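You operate a simulated robot arm through the tools that you are given. There is no shell and no other tool. Be economical: measure what you need, move in short steps, check, and stop when the job is done.

The job below is to be done with a simulated two-armed robot. You get a single attempt, and the scene is never put back.

TASK
Wipe up the spill on the right half of the wall bench with the rag there and put it back.

The check looks at the end state, three seconds after you hand in, the way a careful person would. Anything else that was tipped, shoved, dropped, spilled or broken makes it a failure.

THE ROBOT
Two 7-joint arms with two-finger parallel grippers on one trunk, on a base that drives. Base frame: it is fixed to the floor where the robot stands at the start and does not move with it; the origin is under the middle of the robot, x ahead of it, y to its left, z up; the surface under the hand at the start is at about z = 0.8. Readings come in m, rad, newtons and seconds.
The left shoulder is at the start at [0.05, 0.177, 1.154], the right one opposite. With the tool pointing down near the work surface each hand reaches from about 0.2 to 0.7 m from the robot's upright axis, wherever it stands, measured 20 degrees to its own side. Payload 3.43 kg a hand.
The TCP of each hand is the grasp point between the finger pads, 0.034 m short of the fingertips. In the tool frame z runs along the fingers and y along their closing line. The gripper opens to 0.128 m. The fingers are 0.024 m wide and 0.012 m thick; the gripper's body (0.048 by 0.13 m) begins 0.096 m behind the TCP.
Orientation is that of the tool frame in the base frame, as a unit quaternion [x, y, z, w]. With the fingers straight down and closing along the base's y, the tool's x points along the base's -x, its y along +y and its z along -z.

THE INTERFACE
- The arms move only by the tool move_arm. It takes "left_increments", "right_increments" or both (then of equal length, played together; a hand with none holds still); each is a list that holds one entry, the list of rows, each a list of 7 numbers: the closure, from 0 (fully open) to 1 (shut), then the shift along the tool's x, y, z in m, then the turn, a rotation vector about the tool's x, y, z in rad. In form: [[[claw, x, y, z, ax, ay, az], ...]]. A call has 1 to 10 rows; each row is the pose to reach, as a shift and turn from the pose commanded when the call began, along the tool's axes at that moment. A row lasts 0.2 s, in which the tool goes at most 0.05 m and 0.15 rad; a call with a longer step from one row to the next is refused whole, and so is a gripper value outside its range. A pose out of reach is approached as far as the arm can. The call stops where the force on the tool passes 40 N (or 10 N more than at its start, if that is more) or the arm is blocked; 0.2 s more then pass. Each finger travels about 0.108 m/s and halts on what it meets, pressing with about 36 N; the grip force reading is that of the motor and also rises with nothing between the fingers. The clock runs only during rows and for 0.2 s after the last one: add rows that repeat a pose to give the fingers time. The reply holds the time, the measured pose of the TCP, the force on the tool along the base axes, the opening and the grip force, in the units named above and with some noise, with the torque about the TCP (base axes, N m) and any sound that the robot's microphone picked up, and new pictures: "show" is both (left out), scene, wrist or none (wrist: the cameras of the hands that moved).
- Cameras (640 x 400 px; columns grow to the right, rows downward): "scene" is now at [0.1489, 0.0155, 1.3265]; the picture's right is [0.09, -1.00, 0.00], its down [-0.56, -0.05, -0.83] and it looks along [0.83, 0.07, -0.56] (base axes); focal length 280 px, centre (320, 200). "left" rides on the left gripper at [0.076, 0.011, -0.16] in its tool frame; the picture's right is [-0.15, 0.99, 0.00], its down [-0.88, -0.13, -0.46] and it looks along [-0.45, -0.07, 0.89] (tool axes); focal length 234 px, centre (320, 200). "right" rides on the right gripper at [0.076, -0.011, -0.16] in its tool frame; the picture's right is [0.15, 0.99, 0.00], its down [-0.88, 0.13, -0.46] and it looks along [-0.45, 0.07, 0.89] (tool axes); focal length 234 px, centre (320, 200). There is no depth. A picture from a camera that has moved, and an enlarged one, comes with that camera's place and axes in the base frame and with its lens. The place of the scene camera against the robot may be out by one fixed shift of up to 0.025 m in any direction.
- slide_trunk(by): slides the trunk up (or, below 0, down) by that many m; the arms and the scene camera ride with it, the base frame stays. It gives what a move gives, with no picture.
- base_move(legs): drives the robot by 1 to 6 legs, each [ahead, turn to the left] in m and rad, along the robot's own axes; the way and the turn of a leg run together, so that a leg with both is an arc; at most 1.5 m and 3.142 rad a leg. The arms and the cameras ride along, it lands a little off, and it stops where it bumps. It gives what a move gives, and a new picture of the scene camera.
- head_to(pan, tilt): turns the head with the scene camera to pan (to the left, within 1.396 rad either way) and tilt (down, from -0.506 to 1.204), counted from straight ahead of the robot. It gives what a move gives, and a new picture of the scene camera.
- zoom(camera, box): a new picture of the part [left, top, right, bottom] of that camera's present view, enlarged. The clock stands still meanwhile.
- hand_in(): hands the job in; it is judged then, once.

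Go step by step. Nothing tells you exact positions but the pictures and the camera data: compare them with the known pose of the tool, close in by small moves and look again before you grip or let go. The budget is 120 turns and 260 pictures, counting those below and the enlarged ones. Unless the task says otherwise, let go and move clear before handing in, and close with one line.

The tools are called after "Emit:" as a command line: name --argument value ..., lists and objects as JSON in quotes. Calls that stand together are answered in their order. move_arm: Moves the arms, as the interface text tells. Its arguments: {"type":"object","properties":{"left_increments":{"type":"array"},"right_increments":{"type":"array"},"show":{"type":"string","enum":["both","scene","wrist","none"]}},"required":[]} The other tools are called the same way: slide_trunk (by) slides the trunk up or down; base_move (legs) drives the base; head_to (pan, tilt) turns the head that bears the scene camera; zoom (camera, box) takes an enlarged picture of a part of a camera's view; hand_in () hands the job in.

At the start:

```text
t: 0.0
left_eef_pos: [0.4874, 0.2647, 1.0903]
left_ee_rot: [0.0, 1.0, 0.0, 0.0]
left_ft_force: [-0.5, -0.5, -0.8]
left_torque: [0.0, 0.01, 0.0]
left_grip_width: 0.1278
left_grasp_force: 0.1
right_eef_pos: [0.4067, -0.1678, 1.1003]
right_ee_rot: [0.0, 1.0, 0.0, -0.001]
right_ft_force: [0.3, 0.1, 0.0]
right_torque: [-0.01, 0.02, 0.03]
right_grip_width: 0.1281
right_grasp_force: 0.1
trunk travel left (down, up): [-0.325, 0.076]
robot x, y, heading: [-0.0016, -0.0005, -0.002]
head pan, tilt: [0.086, 0.593]
```

scene: 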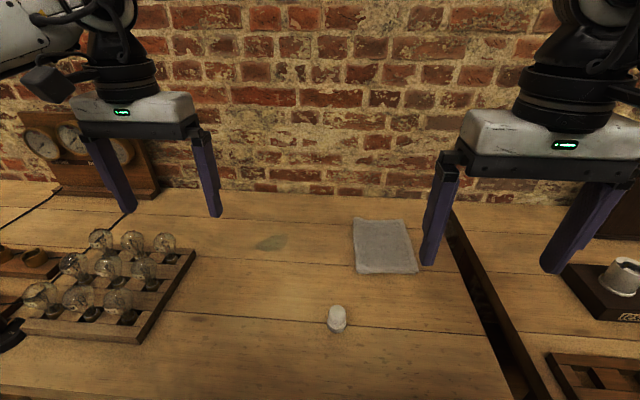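
right: 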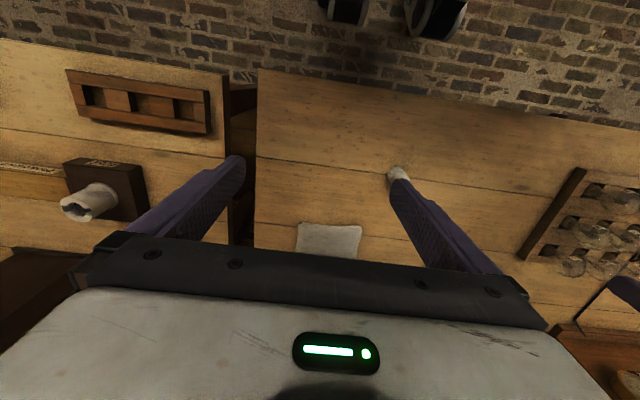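
left: 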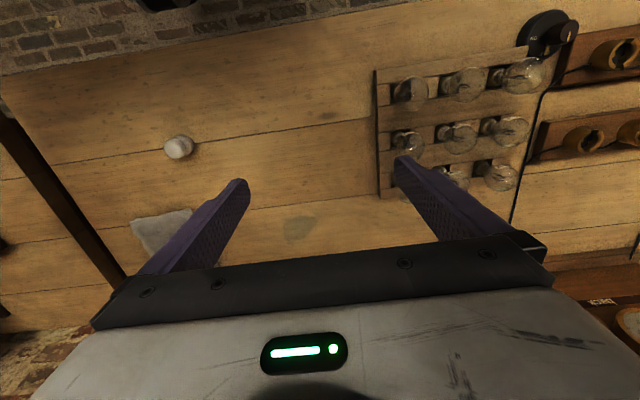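

I see a rag and a faint greenish spill on the bench in front, with a bulb rack to the left and a white cap nearer to me. I'll look around first to find out which bench is the wall bench and whether there are other rags or spills.

Emit:
head_to --pan -0.8 --tilt 0.6

Emit:
head_to --pan 0.9 --tilt 0.6

Emit:
head_to --pan 0.0 --tilt 0.75

```text
t: 1.2
left_eef_pos: [0.4882, 0.2642, 1.0915]
left_ee_rot: [0.0, 1.0, 0.0, 0.0]
left_ft_force: [-0.1, 0.1, 0.9]
left_torque: [0.01, 0.02, 0.0]
left_grip_width: 0.1278
left_grasp_force: 0.0
right_eef_pos: [0.4081, -0.1676, 1.1]
right_ee_rot: [0.0, 1.0, 0.0, 0.0]
right_ft_force: [0.7, -0.8, -0.4]
right_torque: [0.02, 0.03, -0.02]
right_grip_width: 0.1281
right_grasp_force: 0.2
trunk travel left (down, up): [-0.325, 0.076]
robot x, y, heading: [-0.0001, -0.0013, 0.001]
head pan, tilt: [-0.799, 0.6]
camera scene: at [0.1223, -0.0554, 1.3258], right [-0.72, -0.7, 0.0], down [-0.39, 0.4, -0.83], along [0.58, -0.59, -0.56], focal length 280 px, centre (320, 200)
```

scene: 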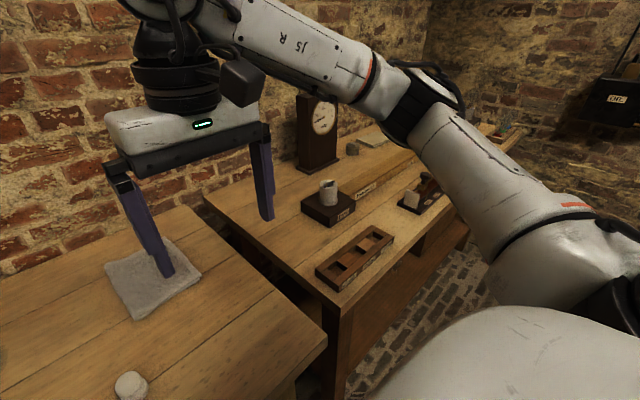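

```text
t: 2.9
left_eef_pos: [0.4876, 0.2637, 1.0913]
left_ee_rot: [-0.002, 1.0, 0.0, 0.0]
left_ft_force: [0.2, 0.2, 0.7]
left_torque: [0.0, -0.02, 0.0]
left_grip_width: 0.128
left_grasp_force: 0.1
right_eef_pos: [0.4079, -0.1684, 1.1002]
right_ee_rot: [-0.001, 1.0, 0.0, 0.0]
right_ft_force: [-0.6, -0.7, 0.0]
right_torque: [0.01, 0.01, 0.03]
right_grip_width: 0.1279
right_grasp_force: 0.0
trunk travel left (down, up): [-0.325, 0.076]
robot x, y, heading: [-0.0002, -0.0027, -0.001]
head pan, tilt: [0.901, 0.6]
camera scene: at [0.1155, 0.0771, 1.3258], right [0.78, -0.62, 0.0], down [-0.35, -0.44, -0.83], along [0.51, 0.65, -0.56], focal length 280 px, centre (320, 200)
```

scene: 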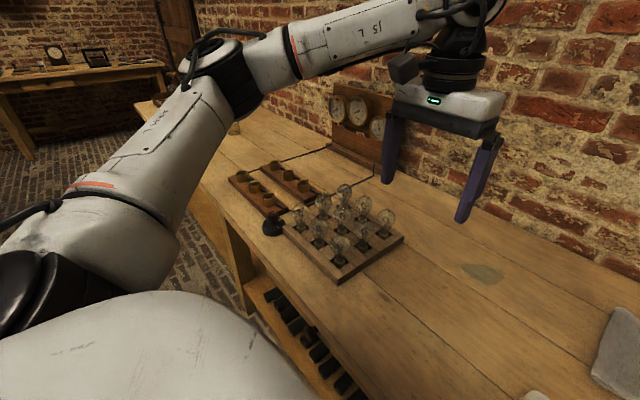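

```text
t: 4.1
left_eef_pos: [0.4884, 0.2645, 1.0914]
left_ee_rot: [-0.001, 1.0, 0.0, -0.001]
left_ft_force: [1.2, -0.5, -0.2]
left_torque: [-0.01, 0.0, 0.0]
left_grip_width: 0.1279
left_grasp_force: 0.0
right_eef_pos: [0.4077, -0.1688, 1.1013]
right_ee_rot: [0.001, 1.0, 0.0, 0.0]
right_ft_force: [0.9, 0.0, 0.2]
right_torque: [0.0, 0.0, -0.04]
right_grip_width: 0.128
right_grasp_force: 0.0
trunk travel left (down, up): [-0.325, 0.076]
robot x, y, heading: [0.0015, -0.0012, 0.004]
head pan, tilt: [0.0, 0.75]
camera scene: at [0.1435, 0.008, 1.313], right [0.0, -1.0, 0.0], down [-0.68, 0.0, -0.73], along [0.73, 0.0, -0.68], focal length 280 px, centre (320, 200)
```

scene: 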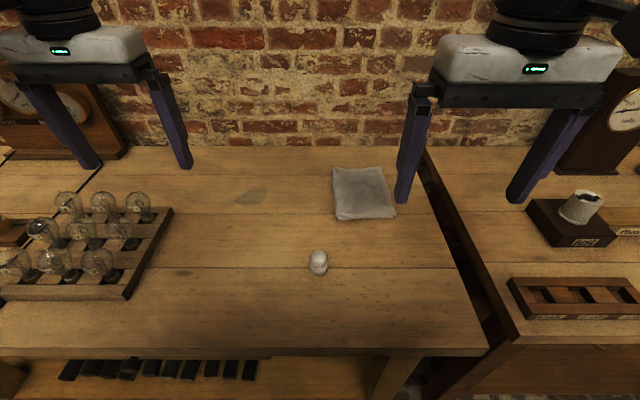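

The rag is roughly at (0.73, -0.11) and the spill at (0.71, 0.20), both on the bench ahead. I'll zoom in on them and check the clearance in front of the base.

Emit:
zoom --camera "scene" --box '[220, 140, 420, 265]'

Emit:
head_to --pan 0.0 --tilt 1.2

```text
3.20 times, centred on (320, 202) of scene
camera zoom: at [0.1435, 0.008, 1.313], right [0.0, -1.0, 0.0], down [-0.68, 0.0, -0.73], along [0.73, 0.0, -0.68], focal length 897 px, centre (320, 192)
```

zoom: 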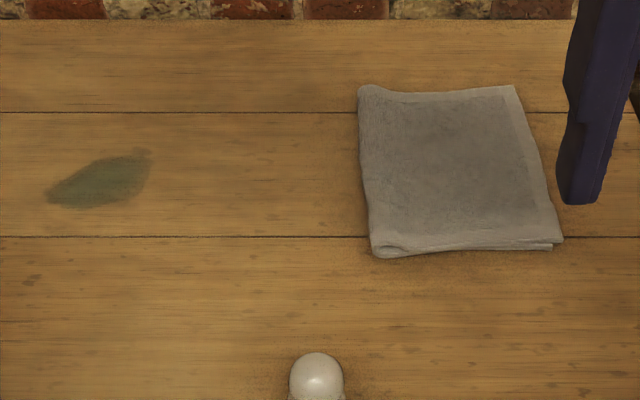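

```text
t: 5.0
left_eef_pos: [0.4878, 0.264, 1.0915]
left_ee_rot: [-0.001, 1.0, 0.0, 0.0]
left_ft_force: [0.0, 0.0, -0.1]
left_torque: [0.01, 0.02, 0.0]
left_grip_width: 0.1278
left_grasp_force: 0.0
right_eef_pos: [0.4068, -0.1675, 1.0996]
right_ee_rot: [0.0, 1.0, 0.0, 0.0]
right_ft_force: [-0.2, 0.6, -0.2]
right_torque: [-0.03, 0.01, 0.0]
right_grip_width: 0.1276
right_grasp_force: 0.1
trunk travel left (down, up): [-0.325, 0.076]
robot x, y, heading: [0.0017, -0.0039, -0.004]
head pan, tilt: [0.0, 1.201]
camera scene: at [0.1165, 0.0079, 1.2813], right [0.0, -1.0, 0.0], down [-0.93, 0.0, -0.36], along [0.36, 0.0, -0.93], focal length 280 px, centre (320, 200)
```

scene: 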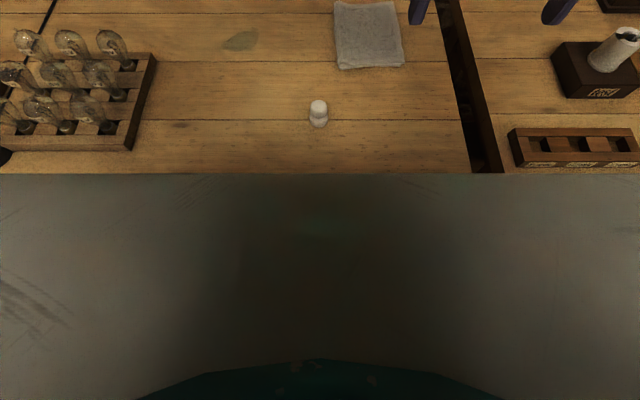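

The rag is a folded cloth lying flat and looks about 0.2 × 0.15 m. Both targets are near the limit of reach, so I'll drive ahead a little and look again.

Emit:
base_move --legs '[[0.07, 0]]'

Emit:
head_to --pan 0.0 --tilt 0.85

```text
t: 6.0
left_eef_pos: [0.5609, 0.2638, 1.0908]
left_ee_rot: [0.0, 1.0, 0.0, 0.0]
left_ft_force: [-0.1, 0.3, -0.9]
left_torque: [0.01, 0.04, 0.02]
left_grip_width: 0.1278
left_grasp_force: 0.1
right_eef_pos: [0.4795, -0.1671, 1.0994]
right_ee_rot: [0.001, 1.0, 0.0, -0.001]
right_ft_force: [0.4, 0.2, -0.5]
right_torque: [-0.02, 0.07, -0.01]
right_grip_width: 0.1279
right_grasp_force: 0.2
trunk travel left (down, up): [-0.325, 0.076]
robot x, y, heading: [0.077, -0.0021, -0.001]
head pan, tilt: [0.0, 1.201]
camera scene: at [0.189, 0.0078, 1.2811], right [0.0, -1.0, 0.0], down [-0.93, 0.0, -0.36], along [0.36, 0.0, -0.93], focal length 280 px, centre (320, 200)
```

scene: 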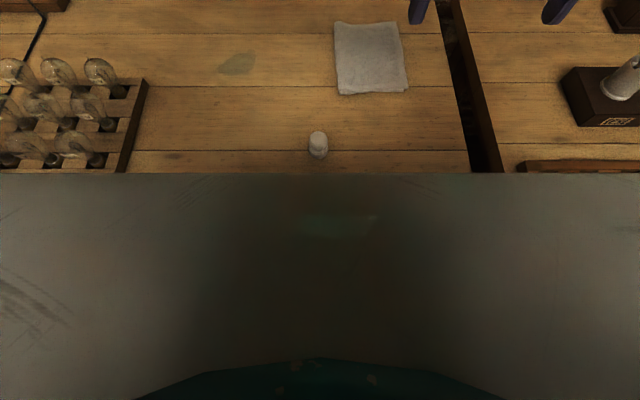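

```text
t: 6.9
left_eef_pos: [0.5588, 0.2634, 1.0908]
left_ee_rot: [0.0, 1.0, 0.0, -0.001]
left_ft_force: [0.4, 0.0, -1.0]
left_torque: [-0.01, -0.04, -0.01]
left_grip_width: 0.1279
left_grasp_force: 0.1
right_eef_pos: [0.4798, -0.1681, 1.1016]
right_ee_rot: [0.001, 1.0, 0.001, 0.001]
right_ft_force: [-0.6, -0.4, -0.4]
right_torque: [0.01, 0.02, 0.0]
right_grip_width: 0.1279
right_grasp_force: 0.1
trunk travel left (down, up): [-0.325, 0.076]
robot x, y, heading: [0.0724, -0.0037, -0.003]
head pan, tilt: [0.0, 0.85]
camera scene: at [0.2105, 0.0077, 1.3049], right [0.0, -1.0, 0.0], down [-0.75, 0.0, -0.66], along [0.66, 0.0, -0.75], focal length 280 px, centre (320, 200)
```

scene: 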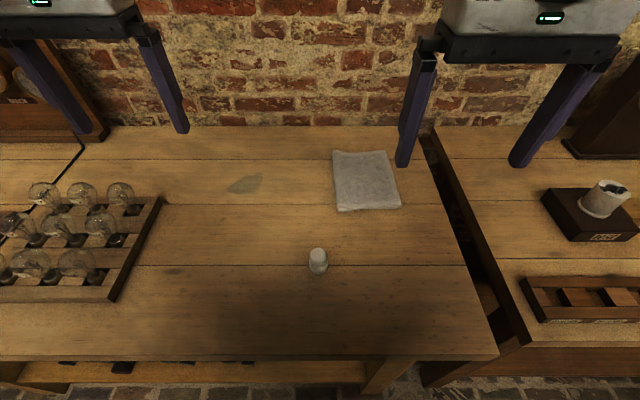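

No bump: I'm now about 0.07 m further in, and the rag at about (0.73, -0.105) and spill at about (0.71, 0.20) agree with the earlier view. The left hand covers both places best, so I'll retreat the right hand a bit and bring the left hand above the rag.

Emit:
move_arm --right_increments '[[[0, 0.02, -0.03, 0, 0, 0, 0], [0, 0.04, -0.06, 0, 0, 0, 0], [0, 0.06, -0.09, 0, 0, 0, 0], [0, 0.08, -0.12, 0, 0, 0, 0], [0, 0.1, -0.15, 0, 0, 0, 0]]]' --show "none"

Emit:
move_arm --left_increments '[[[0.2, -0.014, -0.037, 0.01, 0, 0, 0], [0.4, -0.028, -0.074, 0.02, 0, 0, 0], [0.6, -0.042, -0.111, 0.03, 0, 0, 0], [0.65, -0.056, -0.148, 0.04, 0, 0, 0], [0.65, -0.07, -0.185, 0.05, 0, 0, 0], [0.65, -0.084, -0.222, 0.06, 0, 0, 0], [0.65, -0.098, -0.259, 0.07, 0, 0, 0], [0.65, -0.112, -0.296, 0.08, 0, 0, 0], [0.65, -0.126, -0.333, 0.09, 0, 0, 0], [0.65, -0.14, -0.37, 0.1, 0, 0, 0]]]' --show "both"

```text
t: 8.1
left_eef_pos: [0.5586, 0.2635, 1.0923]
left_ee_rot: [0.0, 1.0, 0.0, 0.001]
left_ft_force: [0.1, -0.3, 0.9]
left_torque: [0.01, -0.02, -0.01]
left_grip_width: 0.1282
left_grasp_force: 0.0
right_eef_pos: [0.3754, -0.317, 1.0996]
right_ee_rot: [0.001, 1.0, 0.001, 0.0]
right_ft_force: [0.2, 0.7, -0.7]
right_torque: [0.01, -0.02, 0.0]
right_grip_width: 0.1281
right_grasp_force: 0.0
trunk travel left (down, up): [-0.325, 0.076]
robot x, y, heading: [0.0733, 0.0059, 0.001]
head pan, tilt: [0.0, 0.85]
```

```text
t: 10.3
left_eef_pos: [0.6437, -0.0645, 0.9975]
left_ee_rot: [-0.011, 1.0, -0.003, 0.004]
left_ft_force: [-1.0, -0.5, 0.0]
left_torque: [0.09, 0.0, -0.02]
left_grip_width: 0.0449
left_grasp_force: 0.1
left hand out of reach, approached as far as the arm can: row 8, 9, 10
right_eef_pos: [0.3737, -0.3183, 1.0984]
right_ee_rot: [0.001, 1.0, 0.001, 0.0]
right_ft_force: [0.3, -1.1, -0.4]
right_torque: [0.08, -0.02, 0.02]
right_grip_width: 0.1282
right_grasp_force: 0.1
trunk travel left (down, up): [-0.325, 0.076]
robot x, y, heading: [0.0754, -0.0014, -0.003]
head pan, tilt: [0.0, 0.85]
camera scene: at [0.2096, 0.0053, 1.3051], right [0.0, -1.0, 0.0], down [-0.75, 0.0, -0.66], along [0.66, 0.0, -0.75], focal length 280 px, centre (320, 200)
camera left: at [0.5666, -0.0557, 1.1564], right [0.12, 0.99, 0.0], down [0.88, -0.11, 0.46], along [0.46, -0.06, -0.89], focal length 234 px, centre (320, 200)
```

scene: 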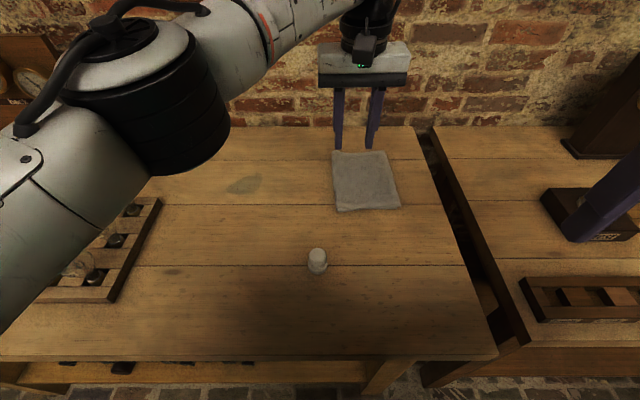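
left: 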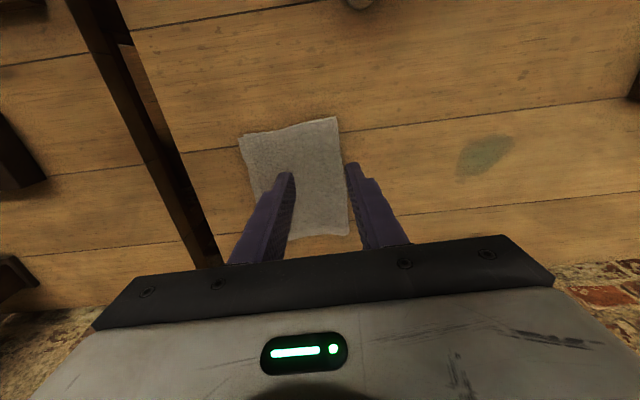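

Straight-down, the left hand falls just short of the rag's middle. I'll pitch the fingers forward, which moves the wrist back and gains reach.

Emit:
move_arm --left_increments '[[[0.65, 0, 0, 0, 0, -0.14, 0], [0.65, 0, 0, 0, 0, -0.28, 0], [0.65, 0, 0, 0, 0, -0.42, 0], [0.65, 0, 0, 0, 0, -0.5, 0], [0.65, 0, 0, 0, 0, -0.5, 0]]]'

```text
t: 11.5
left_eef_pos: [0.6366, -0.0722, 0.9937]
left_ee_rot: [-0.001, 0.969, 0.0, 0.247]
left_ft_force: [-0.3, 0.1, 0.1]
left_torque: [-0.01, 0.01, -0.02]
left_grip_width: 0.0449
left_grasp_force: 0.0
right_eef_pos: [0.3764, -0.315, 1.0996]
right_ee_rot: [0.001, 1.0, 0.0, 0.0]
right_ft_force: [0.1, 0.2, 0.6]
right_torque: [0.01, -0.02, -0.05]
right_grip_width: 0.1281
right_grasp_force: 0.1
trunk travel left (down, up): [-0.325, 0.076]
robot x, y, heading: [0.0699, -0.0018, 0.0]
head pan, tilt: [0.0, 0.85]
camera scene: at [0.2104, 0.0077, 1.3049], right [0.0, -1.0, 0.0], down [-0.75, 0.0, -0.66], along [0.66, 0.0, -0.75], focal length 280 px, centre (320, 200)
camera left: at [0.4929, -0.0622, 1.0962], right [0.13, 0.99, 0.07], down [0.55, -0.13, 0.82], along [0.82, -0.07, -0.56], focal length 234 px, centre (320, 200)
```

scene: 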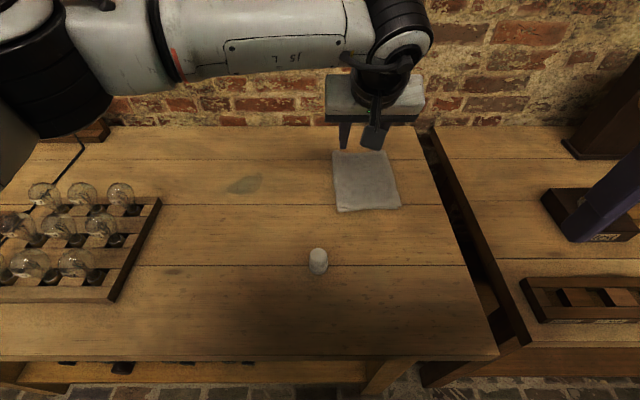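
left: 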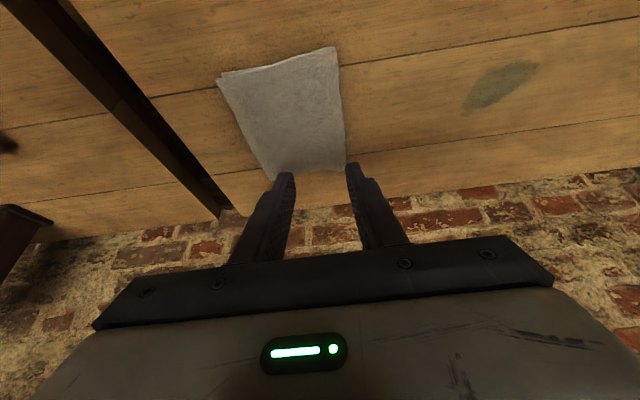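

The tilt worked and freed reach (hand now at (0.637, -0.072, 0.994), pitched about 0.5 rad). Next I move to just above the rag at about (0.69, -0.105, 0.87).

Emit:
move_arm --left_increments '[[[0.65, 0.003, -0.008, 0.034, 0, 0, 0], [0.65, 0.006, -0.016, 0.068, 0, 0, 0], [0.65, 0.009, -0.025, 0.102, 0, 0, 0], [0.65, 0.0116, -0.033, 0.136, 0, 0, 0], [0.65, 0.0116, -0.033, 0.136, 0, 0, 0]]]'

```text
t: 12.7
left_eef_pos: [0.6949, -0.1061, 0.8675]
left_ee_rot: [0.001, 0.969, 0.0, 0.248]
left_ft_force: [0.0, 0.2, -1.0]
left_torque: [0.0, 0.0, 0.0]
left_grip_width: 0.0451
left_grasp_force: 0.1
right_eef_pos: [0.3747, -0.3149, 1.0995]
right_ee_rot: [0.001, 1.0, 0.0, 0.001]
right_ft_force: [0.2, 0.2, -0.3]
right_torque: [-0.04, -0.01, -0.01]
right_grip_width: 0.1281
right_grasp_force: 0.1
trunk travel left (down, up): [-0.325, 0.076]
robot x, y, heading: [0.0716, -0.0012, 0.0]
head pan, tilt: [0.0, 0.85]
camera scene: at [0.2103, 0.0079, 1.305], right [0.0, -1.0, 0.0], down [-0.75, 0.0, -0.66], along [0.66, 0.0, -0.75], focal length 280 px, centre (320, 200)
camera left: at [0.5516, -0.0951, 0.9704], right [0.13, 0.99, 0.07], down [0.55, -0.13, 0.82], along [0.82, -0.07, -0.56], focal length 234 px, centre (320, 200)
```

scene: 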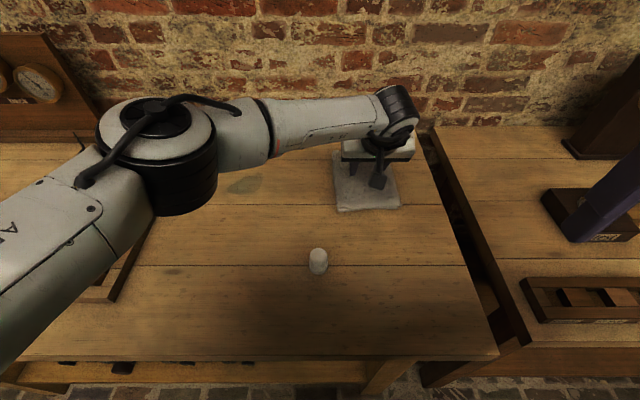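
left: 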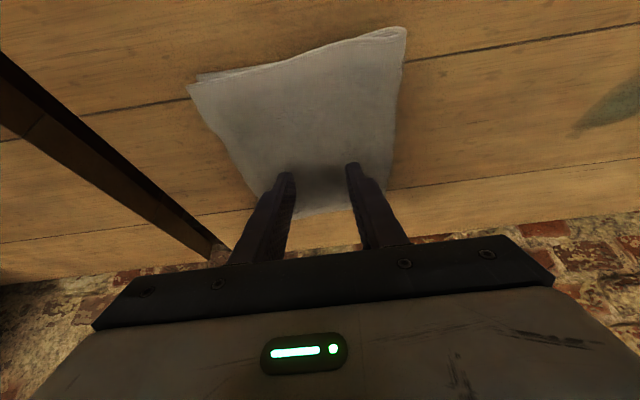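

Fingers are hovering over the rag's middle with about 2–3 cm to go and the elbow is well above the bulbs. I'll descend gently until contact.

Emit:
move_arm --left_increments '[[[0.65, 0.0048, 0, 0.0088, 0, 0, 0], [0.65, 0.0096, 0, 0.0176, 0, 0, 0], [0.65, 0.0125, 0, 0.0228, 0, 0, 0], [0.65, 0.0125, 0, 0.0228, 0, 0, 0]]]' --show "wrist"

```text
t: 13.7
left_eef_pos: [0.6923, -0.1066, 0.8412]
left_ee_rot: [-0.001, 0.969, 0.0, 0.248]
left_ft_force: [0.7, 0.1, 3.5]
left_torque: [0.0, -0.03, -0.01]
left_grip_width: 0.0451
left_grasp_force: 0.0
right_eef_pos: [0.3754, -0.3156, 1.1]
right_ee_rot: [0.0, 1.0, 0.0, 0.0]
right_ft_force: [-0.2, -1.0, -0.2]
right_torque: [0.0, 0.0, 0.03]
right_grip_width: 0.1278
right_grasp_force: 0.1
trunk travel left (down, up): [-0.325, 0.076]
robot x, y, heading: [0.0736, -0.0006, 0.005]
head pan, tilt: [0.0, 0.85]
camera left: at [0.5494, -0.096, 0.9446], right [0.13, 0.99, 0.07], down [0.55, -0.13, 0.82], along [0.82, -0.07, -0.56], focal length 234 px, centre (320, 200)
```

left: 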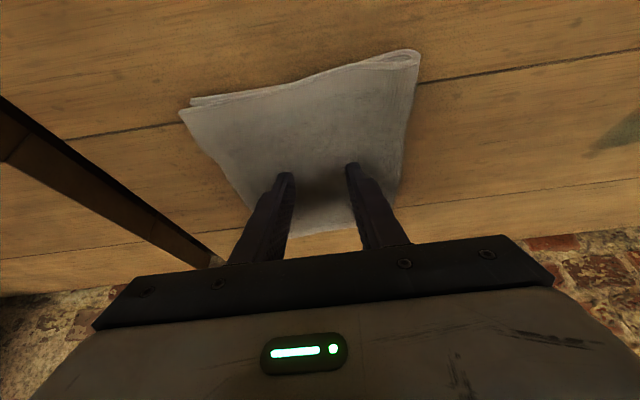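

Light contact (3.5 N) at TCP z 0.841. I'll press a few mm and close to pinch the cloth.

Emit:
move_arm --left_increments '[[[0.65, 0.002, 0, 0.0035, 0, 0, 0], [0.75, 0.002, 0, 0.0035, 0, 0, 0], [0.85, 0.002, 0, 0.0035, 0, 0, 0], [1.0, 0.002, 0, 0.0035, 0, 0, 0], [1.0, 0.002, 0, 0.0035, 0, 0, 0], [1.0, 0.002, 0, 0.0035, 0, 0, 0]]]'

```text
t: 15.1
left_eef_pos: [0.6895, -0.1047, 0.8401]
left_ee_rot: [0.0, 0.968, -0.001, 0.25]
left_ft_force: [2.1, -0.1, 20.4]
left_torque: [0.06, -0.21, 0.04]
left_grip_width: 0.0074
left_grasp_force: 35.9
right_eef_pos: [0.3733, -0.3155, 1.0999]
right_ee_rot: [0.0, 1.0, 0.0, 0.0]
right_ft_force: [0.2, 0.8, -0.1]
right_torque: [0.02, 0.01, 0.01]
right_grip_width: 0.1281
right_grasp_force: 0.1
trunk travel left (down, up): [-0.325, 0.076]
robot x, y, heading: [0.0712, -0.0004, -0.001]
head pan, tilt: [0.0, 0.85]
camera scene: at [0.2084, 0.0081, 1.3053], right [0.0, -1.0, 0.0], down [-0.75, 0.0, -0.66], along [0.66, 0.0, -0.75], focal length 280 px, centre (320, 200)
camera left: at [0.5476, -0.0958, 0.9426], right [0.13, 0.99, 0.07], down [0.55, -0.13, 0.83], along [0.83, -0.07, -0.56], focal length 234 px, centre (320, 200)
```

scene: 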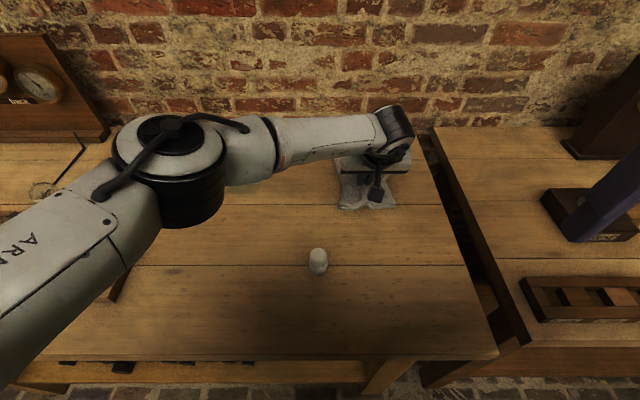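
left: 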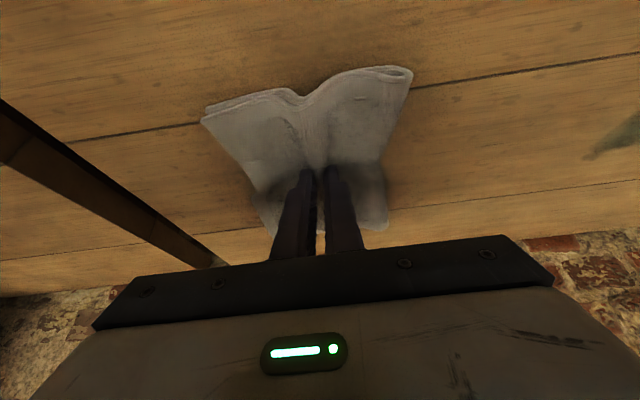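

The cloth is pinched (width 7 mm, 36 N). I'll ease the pressure slightly and slide it left along the bench to the spill.

Emit:
move_arm --left_increments '[[[1, -0.0015, 0.0, -0.0025, 0, 0, 0], [1, -0.0015, 0.04, -0.0025, 0, 0, 0], [1, -0.0015, 0.08, -0.0025, 0, 0, 0], [1, -0.0015, 0.12, -0.0025, 0, 0, 0], [1, -0.0015, 0.16, -0.0025, 0, 0, 0], [1, -0.0015, 0.2, -0.0025, 0, 0, 0], [1, -0.0015, 0.23, -0.0025, 0, 0, 0]]]'

```text
t: 16.7
left_eef_pos: [0.6915, 0.1257, 0.8405]
left_ee_rot: [0.0, 0.968, -0.001, 0.25]
left_ft_force: [1.0, -2.5, 9.7]
left_torque: [0.0, -0.12, -0.03]
left_grip_width: 0.0072
left_grasp_force: 36.0
right_eef_pos: [0.3753, -0.316, 1.1003]
right_ee_rot: [0.001, 1.0, 0.0, 0.001]
right_ft_force: [1.2, 0.1, 0.0]
right_torque: [0.02, 0.0, -0.02]
right_grip_width: 0.1281
right_grasp_force: 0.1
trunk travel left (down, up): [-0.325, 0.076]
robot x, y, heading: [0.0716, -0.0022, -0.002]
head pan, tilt: [0.0, 0.85]
camera scene: at [0.2093, 0.0076, 1.3052], right [0.0, -1.0, 0.0], down [-0.75, 0.0, -0.66], along [0.66, 0.0, -0.75], focal length 280 px, centre (320, 200)
camera left: at [0.5477, 0.1357, 0.9434], right [0.13, 0.99, 0.07], down [0.55, -0.13, 0.82], along [0.82, -0.07, -0.56], focal length 234 px, centre (320, 200)
```

scene: 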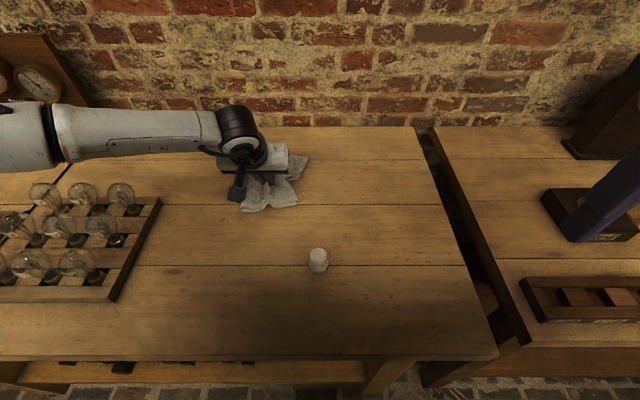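
left: 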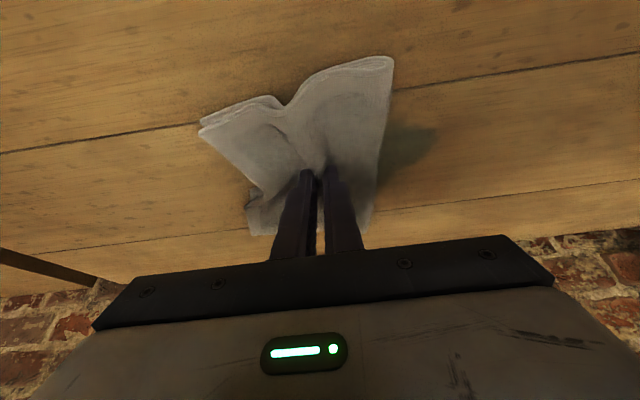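

The cloth's edge has reached the spill. I'll continue sweeping across it and back.

Emit:
move_arm --left_increments '[[[1, 0, 0.03, 0, 0, 0, 0], [1, 0, 0.06, 0, 0, 0, 0], [1, 0, 0.09, 0, 0, 0, 0], [1, 0, 0.115, 0, 0, 0, 0], [1, 0, 0.115, 0, 0, 0, 0]]]'

Emit:
head_to --pan 0.6 --tilt 0.7

```text
t: 17.9
left_eef_pos: [0.6893, 0.2371, 0.8408]
left_ee_rot: [0.0, 0.969, 0.0, 0.248]
left_ft_force: [-0.6, -2.9, 6.3]
left_torque: [-0.02, -0.03, 0.0]
left_grip_width: 0.0073
left_grasp_force: 35.6
right_eef_pos: [0.374, -0.3162, 1.0995]
right_ee_rot: [0.002, 1.0, 0.0, 0.0]
right_ft_force: [-0.6, 0.0, -0.3]
right_torque: [-0.01, -0.01, 0.01]
right_grip_width: 0.128
right_grasp_force: 0.1
trunk travel left (down, up): [-0.325, 0.076]
robot x, y, heading: [0.0747, -0.0021, -0.001]
head pan, tilt: [0.0, 0.85]
camera scene: at [0.2096, 0.0073, 1.305], right [0.0, -1.0, 0.0], down [-0.75, 0.0, -0.66], along [0.66, 0.0, -0.75], focal length 280 px, centre (320, 200)
camera left: at [0.546, 0.2472, 0.9445], right [0.13, 0.99, 0.07], down [0.55, -0.13, 0.82], along [0.82, -0.07, -0.56], focal length 234 px, centre (320, 200)
```

scene: 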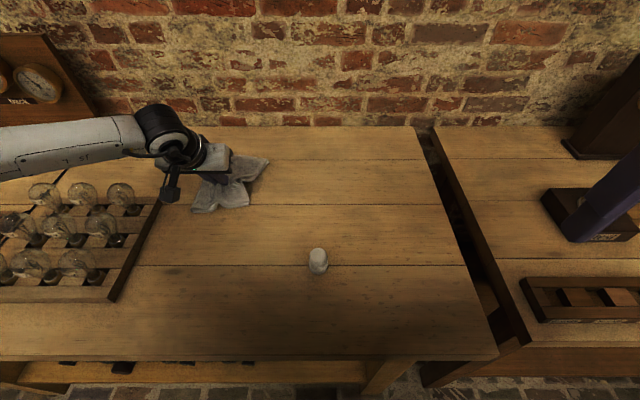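
left: 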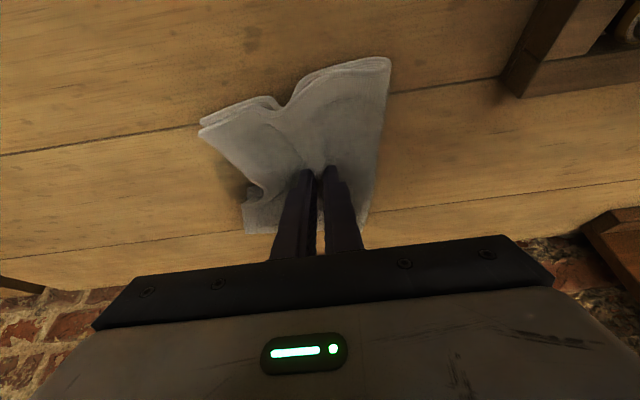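

```text
t: 18.9
left_eef_pos: [0.6894, 0.2384, 0.8414]
left_ee_rot: [-0.002, 0.969, 0.0, 0.248]
left_ft_force: [-1.8, -0.7, 5.6]
left_torque: [0.01, 0.03, -0.04]
left_grip_width: 0.0071
left_grasp_force: 35.9
right_eef_pos: [0.3749, -0.3169, 1.0991]
right_ee_rot: [0.001, 1.0, 0.0, 0.001]
right_ft_force: [-0.3, 0.0, 0.1]
right_torque: [-0.03, 0.02, -0.02]
right_grip_width: 0.1277
right_grasp_force: 0.1
trunk travel left (down, up): [-0.325, 0.076]
robot x, y, heading: [0.0732, 0.0014, 0.001]
head pan, tilt: [0.6, 0.7]
camera scene: at [0.2017, 0.0554, 1.3173], right [0.56, -0.83, 0.0], down [-0.53, -0.36, -0.77], along [0.63, 0.43, -0.64], focal length 280 px, centre (320, 200)
```

scene: 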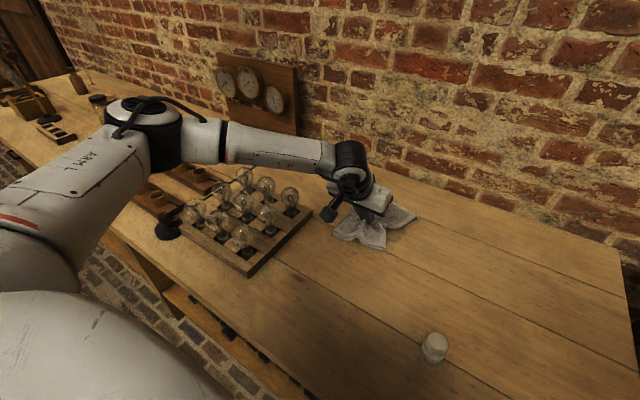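

The arm clears the bulbs. A bit of spill may still show on the cloth's right side, so I'll do strokes back and forth with slightly more pressure and x offsets.

Emit:
move_arm --left_increments '[[[1, 0.0007, 0, 0.0013, 0, 0, 0], [1, -0.0253, -0.02, 0.0157, 0, 0, 0], [1, -0.0253, -0.06, 0.0157, 0, 0, 0], [1, -0.0253, -0.1, 0.0157, 0, 0, 0], [1, -0.0253, -0.14, 0.0157, 0, 0, 0], [1, 0.0007, -0.12, 0.0013, 0, 0, 0], [1, 0.0007, -0.08, 0.0013, 0, 0, 0], [1, 0.0007, -0.04, 0.0013, 0, 0, 0], [1, 0.0007, 0, 0.0013, 0, 0, 0], [1, 0.0007, 0, 0.0013, 0, 0, 0]]]' --show "wrist"

Emit:
move_arm --left_increments '[[[1, 0.0176, -0.02, -0.0096, 0, 0, 0], [1, 0.0176, -0.06, -0.0096, 0, 0, 0], [1, 0.0176, -0.1, -0.0096, 0, 0, 0], [1, 0.0176, -0.14, -0.0096, 0, 0, 0], [1, 0, -0.17, 0, 0, 0, 0], [1, 0, -0.2, 0, 0, 0, 0], [1, 0, -0.2, 0, 0, 0, 0]]]'

```text
t: 21.1
left_eef_pos: [0.6938, 0.2366, 0.8415]
left_ee_rot: [0.001, 0.968, -0.002, 0.25]
left_ft_force: [-0.2, -4.8, 12.5]
left_torque: [-0.09, -0.13, -0.04]
left_grip_width: 0.0071
left_grasp_force: 36.2
right_eef_pos: [0.3751, -0.3168, 1.0993]
right_ee_rot: [0.001, 1.0, 0.002, 0.001]
right_ft_force: [0.3, -0.5, -0.2]
right_torque: [-0.02, 0.0, -0.05]
right_grip_width: 0.1281
right_grasp_force: 0.0
trunk travel left (down, up): [-0.325, 0.076]
robot x, y, heading: [0.0742, 0.002, -0.002]
head pan, tilt: [0.6, 0.7]
camera left: at [0.5502, 0.2458, 0.943], right [0.13, 0.99, 0.07], down [0.55, -0.13, 0.83], along [0.83, -0.07, -0.56], focal length 234 px, centre (320, 200)
```

left: 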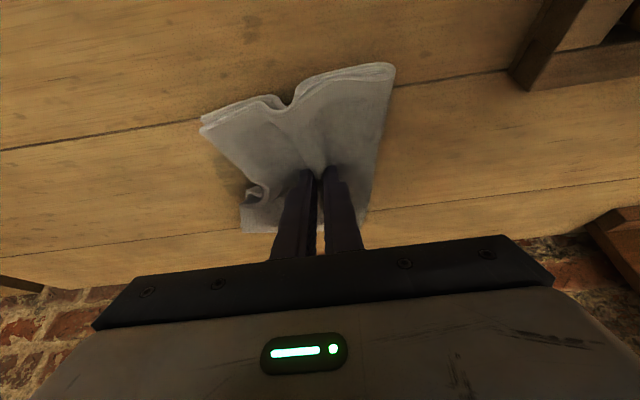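

```text
t: 22.7
left_eef_pos: [0.6912, 0.039, 0.8403]
left_ee_rot: [0.0, 0.968, -0.001, 0.249]
left_ft_force: [1.1, 5.5, 20.2]
left_torque: [0.25, -0.23, 0.05]
left_grip_width: 0.0069
left_grasp_force: 36.4
right_eef_pos: [0.3738, -0.3146, 1.0998]
right_ee_rot: [0.0, 1.0, 0.0, 0.001]
right_ft_force: [0.1, 0.4, -0.2]
right_torque: [0.02, 0.03, 0.03]
right_grip_width: 0.1282
right_grasp_force: 0.0
trunk travel left (down, up): [-0.325, 0.076]
robot x, y, heading: [0.0684, 0.0039, 0.001]
head pan, tilt: [0.6, 0.7]
camera scene: at [0.2004, 0.0562, 1.3175], right [0.56, -0.83, 0.0], down [-0.53, -0.36, -0.77], along [0.63, 0.43, -0.64], focal length 280 px, centre (320, 200)
camera left: at [0.5475, 0.0479, 0.9427], right [0.13, 0.99, 0.07], down [0.55, -0.13, 0.82], along [0.83, -0.07, -0.56], focal length 234 px, centre (320, 200)
```

scene: 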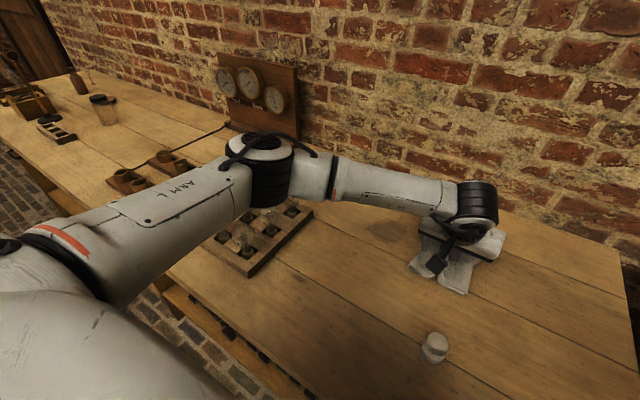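
left: 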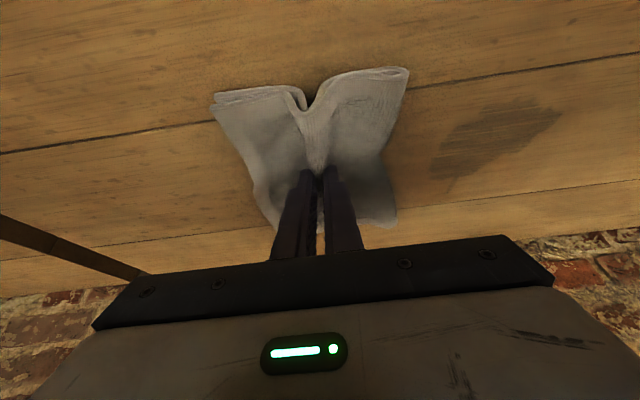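

The green tint seems gone but a darker damp patch shows. Zooming in on it.

Emit:
zoom --camera "left" --box '[380, 60, 620, 210]'

```text
2.67 times, centred on (500, 135) of left
camera zoom: at [0.5475, 0.0479, 0.9427], right [0.13, 0.99, 0.07], down [0.55, -0.13, 0.82], along [0.83, -0.07, -0.56], focal length 624 px, centre (-160, 373)
```

zoom: 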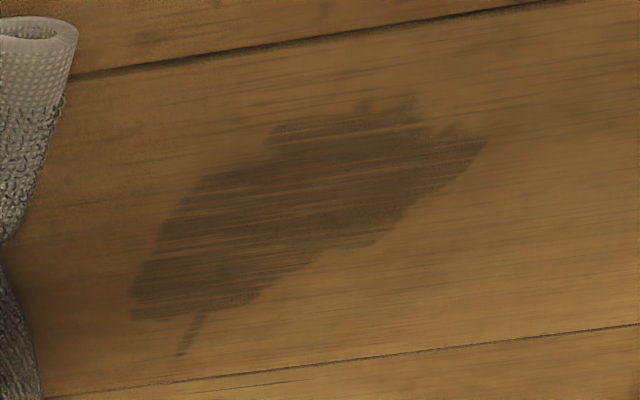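

The residual stain spans about x 0.68–0.75, y 0.15–0.23, so it needs more passes. I'll do a zigzag of strokes with firm pressure.

Emit:
move_arm --left_increments '[[[1, -0.0176, 0.04, 0.0096, 0, 0, 0], [1, -0.0395, 0.08, 0.0216, 0, 0, 0], [1, -0.0395, 0.12, 0.0216, 0, 0, 0], [1, -0.0395, 0.16, 0.0216, 0, 0, 0], [1, -0.0395, 0.2, 0.0216, 0, 0, 0], [1, -0.0263, 0.22, 0.0144, 0, 0, 0], [1, -0.0263, 0.18, 0.0144, 0, 0, 0], [1, -0.0263, 0.14, 0.0144, 0, 0, 0], [1, -0.0263, 0.1, 0.0144, 0, 0, 0], [1, -0.0263, 0.07, 0.0144, 0, 0, 0]]]' --show "none"

Emit:
move_arm --left_increments '[[[1, 0.0132, 0.03, -0.0072, 0, 0, 0], [1, 0.0132, 0.07, -0.0072, 0, 0, 0], [1, 0.0132, 0.11, -0.0072, 0, 0, 0], [1, 0.0132, 0.15, -0.0072, 0, 0, 0], [1, 0.0263, 0.13, -0.0144, 0, 0, 0], [1, 0.0263, 0.09, -0.0144, 0, 0, 0], [1, 0.0263, 0.05, -0.0144, 0, 0, 0], [1, 0.0263, 0.01, -0.0144, 0, 0, 0], [1, 0.0263, -0.03, -0.0144, 0, 0, 0], [1, 0.0263, -0.07, -0.0144, 0, 0, 0]]]' --show "wrist"

Emit:
zoom --camera "left" --box '[380, 60, 620, 210]'

```text
t: 24.9
left_eef_pos: [0.7189, 0.1069, 0.8422]
left_ee_rot: [-0.001, 0.969, 0.0, 0.247]
left_ft_force: [-0.9, 2.4, 9.5]
left_torque: [0.12, -0.07, 0.02]
left_grip_width: 0.0072
left_grasp_force: 36.0
right_eef_pos: [0.3745, -0.3158, 1.0992]
right_ee_rot: [0.001, 1.0, -0.001, 0.0]
right_ft_force: [-0.2, 0.3, -0.2]
right_torque: [0.02, 0.0, 0.01]
right_grip_width: 0.128
right_grasp_force: 0.0
trunk travel left (down, up): [-0.325, 0.076]
robot x, y, heading: [0.0709, -0.0011, 0.002]
head pan, tilt: [0.6, 0.7]
```

```text
t: 27.1
left_eef_pos: [0.6901, 0.0385, 0.841]
left_ee_rot: [0.0, 0.969, 0.0, 0.247]
left_ft_force: [-1.1, -0.7, 2.5]
left_torque: [0.0, -0.02, 0.03]
left_grip_width: 0.007
left_grasp_force: 35.5
right_eef_pos: [0.375, -0.3165, 1.0986]
right_ee_rot: [0.001, 1.0, 0.0, 0.0]
right_ft_force: [-1.0, -0.3, -0.3]
right_torque: [0.01, 0.02, 0.03]
right_grip_width: 0.128
right_grasp_force: 0.1
trunk travel left (down, up): [-0.325, 0.076]
robot x, y, heading: [0.0743, -0.0004, -0.006]
head pan, tilt: [0.6, 0.7]
camera left: at [0.5469, 0.0488, 0.9455], right [0.13, 0.99, 0.07], down [0.56, -0.13, 0.82], along [0.82, -0.07, -0.57], focal length 234 px, centre (320, 200)
```

left: 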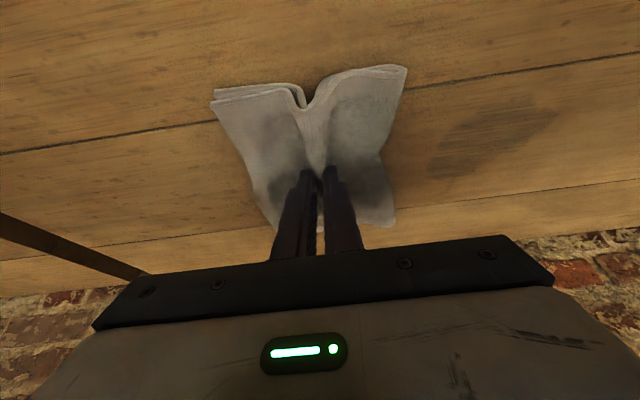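

```text
2.67 times, centred on (500, 135) of left
camera zoom: at [0.5469, 0.0488, 0.9455], right [0.13, 0.99, 0.07], down [0.56, -0.13, 0.82], along [0.82, -0.07, -0.57], focal length 624 px, centre (-160, 373)
```

zoom: 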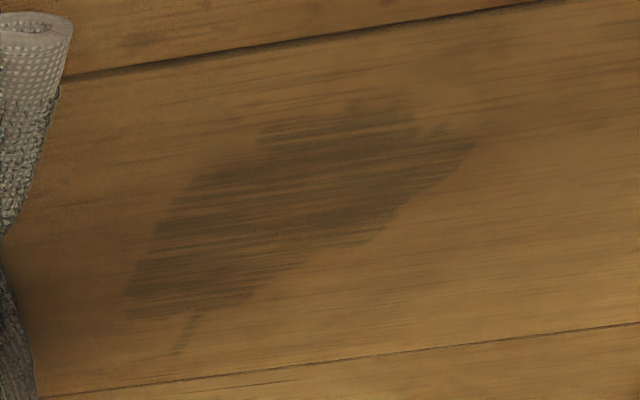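

The stain is fading with each pass, but pressure had dropped. I'll press about 2.5 mm harder and do more strokes.

Emit:
move_arm --left_increments '[[[1, 0.0012, 0.04, 0.0022, 0, 0, 0], [1, 0.0012, 0.08, 0.0022, 0, 0, 0], [1, 0.0012, 0.12, 0.0022, 0, 0, 0], [1, 0.0012, 0.16, 0.0022, 0, 0, 0], [1, 0.0012, 0.2, 0.0022, 0, 0, 0], [1, -0.012, 0.22, 0.0094, 0, 0, 0], [1, -0.012, 0.18, 0.0094, 0, 0, 0], [1, -0.012, 0.14, 0.0094, 0, 0, 0], [1, -0.012, 0.1, 0.0094, 0, 0, 0], [1, -0.012, 0.07, 0.0094, 0, 0, 0]]]' --show "none"

Emit:
move_arm --left_increments '[[[1, -0.0132, 0.03, 0.0072, 0, 0, 0], [1, -0.0132, 0.07, 0.0072, 0, 0, 0], [1, -0.0132, 0.11, 0.0072, 0, 0, 0], [1, -0.0132, 0.15, 0.0072, 0, 0, 0], [1, 0.022, 0.14, -0.012, 0, 0, 0], [1, 0.022, 0.1, -0.012, 0, 0, 0], [1, 0.022, 0.06, -0.012, 0, 0, 0], [1, 0.022, 0.02, -0.012, 0, 0, 0], [1, 0.0132, -0.02, -0.0072, 0, 0, 0], [1, 0.0132, -0.06, -0.0072, 0, 0, 0]]]' --show "wrist"

Emit:
zoom --camera "left" --box '[380, 60, 620, 210]'

```text
t: 29.3
left_eef_pos: [0.7044, 0.1103, 0.8396]
left_ee_rot: [-0.002, 0.968, 0.0, 0.251]
left_ft_force: [-0.2, 8.3, 24.9]
left_torque: [0.3, -0.22, 0.08]
left_grip_width: 0.0072
left_grasp_force: 35.4
right_eef_pos: [0.3736, -0.3158, 1.1007]
right_ee_rot: [0.0, 1.0, 0.0, 0.002]
right_ft_force: [0.2, -0.3, -0.7]
right_torque: [0.01, 0.01, -0.02]
right_grip_width: 0.1278
right_grasp_force: 0.0
trunk travel left (down, up): [-0.325, 0.076]
robot x, y, heading: [0.0738, 0.0018, 0.005]
head pan, tilt: [0.6, 0.7]
```

```text
t: 31.5
left_eef_pos: [0.6913, 0.0493, 0.8405]
left_ee_rot: [-0.001, 0.968, 0.001, 0.252]
left_ft_force: [-0.1, 7.5, 23.2]
left_torque: [0.31, -0.19, 0.12]
left_grip_width: 0.0068
left_grasp_force: 35.9
right_eef_pos: [0.3729, -0.3172, 1.0992]
right_ee_rot: [0.002, 1.0, 0.0, 0.001]
right_ft_force: [0.0, 0.7, -0.4]
right_torque: [0.04, -0.04, 0.01]
right_grip_width: 0.1283
right_grasp_force: 0.1
trunk travel left (down, up): [-0.325, 0.076]
robot x, y, heading: [0.0737, -0.0035, 0.003]
head pan, tilt: [0.6, 0.7]
camera left: at [0.5468, 0.058, 0.9421], right [0.13, 0.99, 0.07], down [0.55, -0.13, 0.83], along [0.83, -0.07, -0.56], focal length 234 px, centre (320, 200)
```

left: 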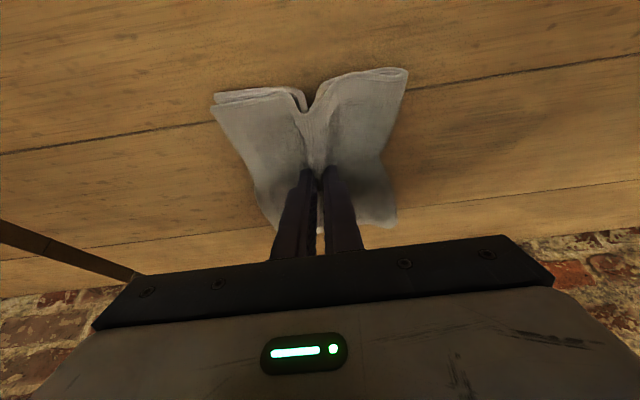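

```text
2.67 times, centred on (500, 135) of left
camera zoom: at [0.5468, 0.058, 0.9421], right [0.13, 0.99, 0.07], down [0.55, -0.13, 0.83], along [0.83, -0.07, -0.56], focal length 624 px, centre (-160, 373)
```

zoom: 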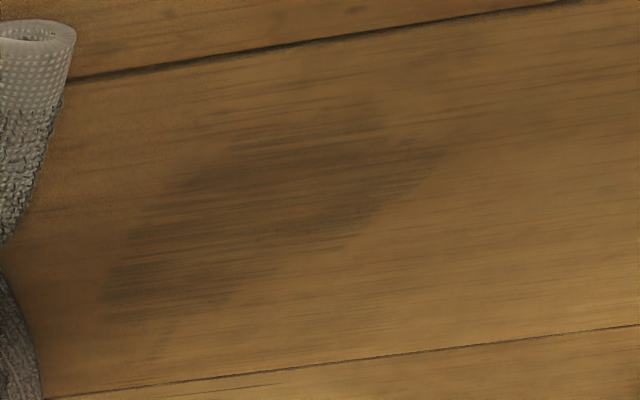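

Firm pressure works well; the stain is almost gone. I'll repeat the same strokes.

Emit:
move_arm --left_increments '[[[1, -0.01, 0.04, 0.0055, 0, 0, 0], [1, -0.0263, 0.08, 0.0144, 0, 0, 0], [1, -0.0263, 0.12, 0.0144, 0, 0, 0], [1, -0.0263, 0.16, 0.0144, 0, 0, 0], [1, -0.0263, 0.2, 0.0144, 0, 0, 0], [1, -0.012, 0.21, 0.0066, 0, 0, 0], [1, -0.012, 0.17, 0.0066, 0, 0, 0], [1, -0.012, 0.13, 0.0066, 0, 0, 0], [1, -0.012, 0.09, 0.0066, 0, 0, 0], [1, -0.012, 0.06, 0.0066, 0, 0, 0]]]' --show "none"

Emit:
move_arm --left_increments '[[[1, 0.012, 0.03, -0.0066, 0, 0, 0], [1, 0.012, 0.07, -0.0066, 0, 0, 0], [1, 0.012, 0.11, -0.0066, 0, 0, 0], [1, 0.012, 0.15, -0.0066, 0, 0, 0], [1, -0.022, 0.14, 0.012, 0, 0, 0], [1, -0.022, 0.1, 0.012, 0, 0, 0], [1, -0.022, 0.06, 0.012, 0, 0, 0], [1, -0.022, 0.02, 0.012, 0, 0, 0], [1, 0.0, -0.02, 0, 0, 0, 0], [1, 0.012, -0.06, -0.0066, 0, 0, 0]]]' --show "wrist"

Emit:
zoom --camera "left" --box '[380, 60, 620, 210]'

```text
t: 33.7
left_eef_pos: [0.7023, 0.1118, 0.8401]
left_ee_rot: [-0.002, 0.968, 0.001, 0.252]
left_ft_force: [-1.1, 9.1, 27.3]
left_torque: [0.34, -0.2, 0.1]
left_grip_width: 0.0071
left_grasp_force: 36.0
right_eef_pos: [0.3726, -0.3151, 1.1007]
right_ee_rot: [0.001, 1.0, 0.0, 0.002]
right_ft_force: [1.0, 0.2, -1.0]
right_torque: [0.03, -0.03, 0.0]
right_grip_width: 0.1277
right_grasp_force: 0.0
trunk travel left (down, up): [-0.325, 0.076]
robot x, y, heading: [0.0749, 0.0056, -0.003]
head pan, tilt: [0.6, 0.7]
```

```text
t: 35.9
left_eef_pos: [0.6908, 0.0476, 0.8407]
left_ee_rot: [0.0, 0.968, 0.0, 0.251]
left_ft_force: [2.1, 7.0, 23.0]
left_torque: [0.25, -0.3, 0.04]
left_grip_width: 0.0071
left_grasp_force: 36.0
right_eef_pos: [0.3733, -0.3156, 1.0998]
right_ee_rot: [0.001, 1.0, 0.0, 0.001]
right_ft_force: [0.2, -0.5, 1.0]
right_torque: [0.0, 0.0, 0.02]
right_grip_width: 0.128
right_grasp_force: 0.0
trunk travel left (down, up): [-0.325, 0.076]
robot x, y, heading: [0.0764, -0.0009, 0.003]
head pan, tilt: [0.6, 0.7]
camera left: at [0.5453, 0.0565, 0.9421], right [0.13, 0.99, 0.07], down [0.55, -0.13, 0.83], along [0.83, -0.07, -0.56], focal length 234 px, centre (320, 200)
```

left: 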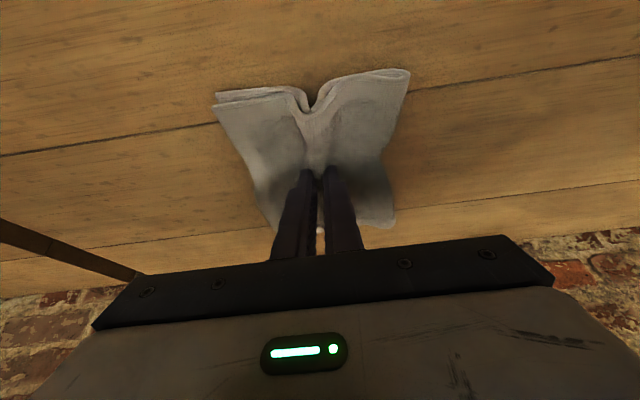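

```text
2.67 times, centred on (500, 135) of left
camera zoom: at [0.5453, 0.0565, 0.9421], right [0.13, 0.99, 0.07], down [0.55, -0.13, 0.83], along [0.83, -0.07, -0.56], focal length 624 px, centre (-160, 373)
```

zoom: 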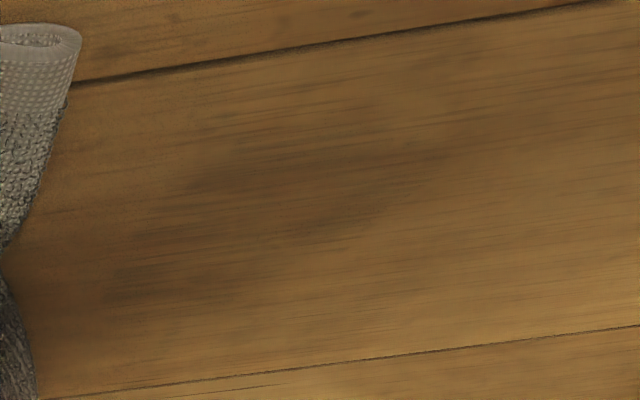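

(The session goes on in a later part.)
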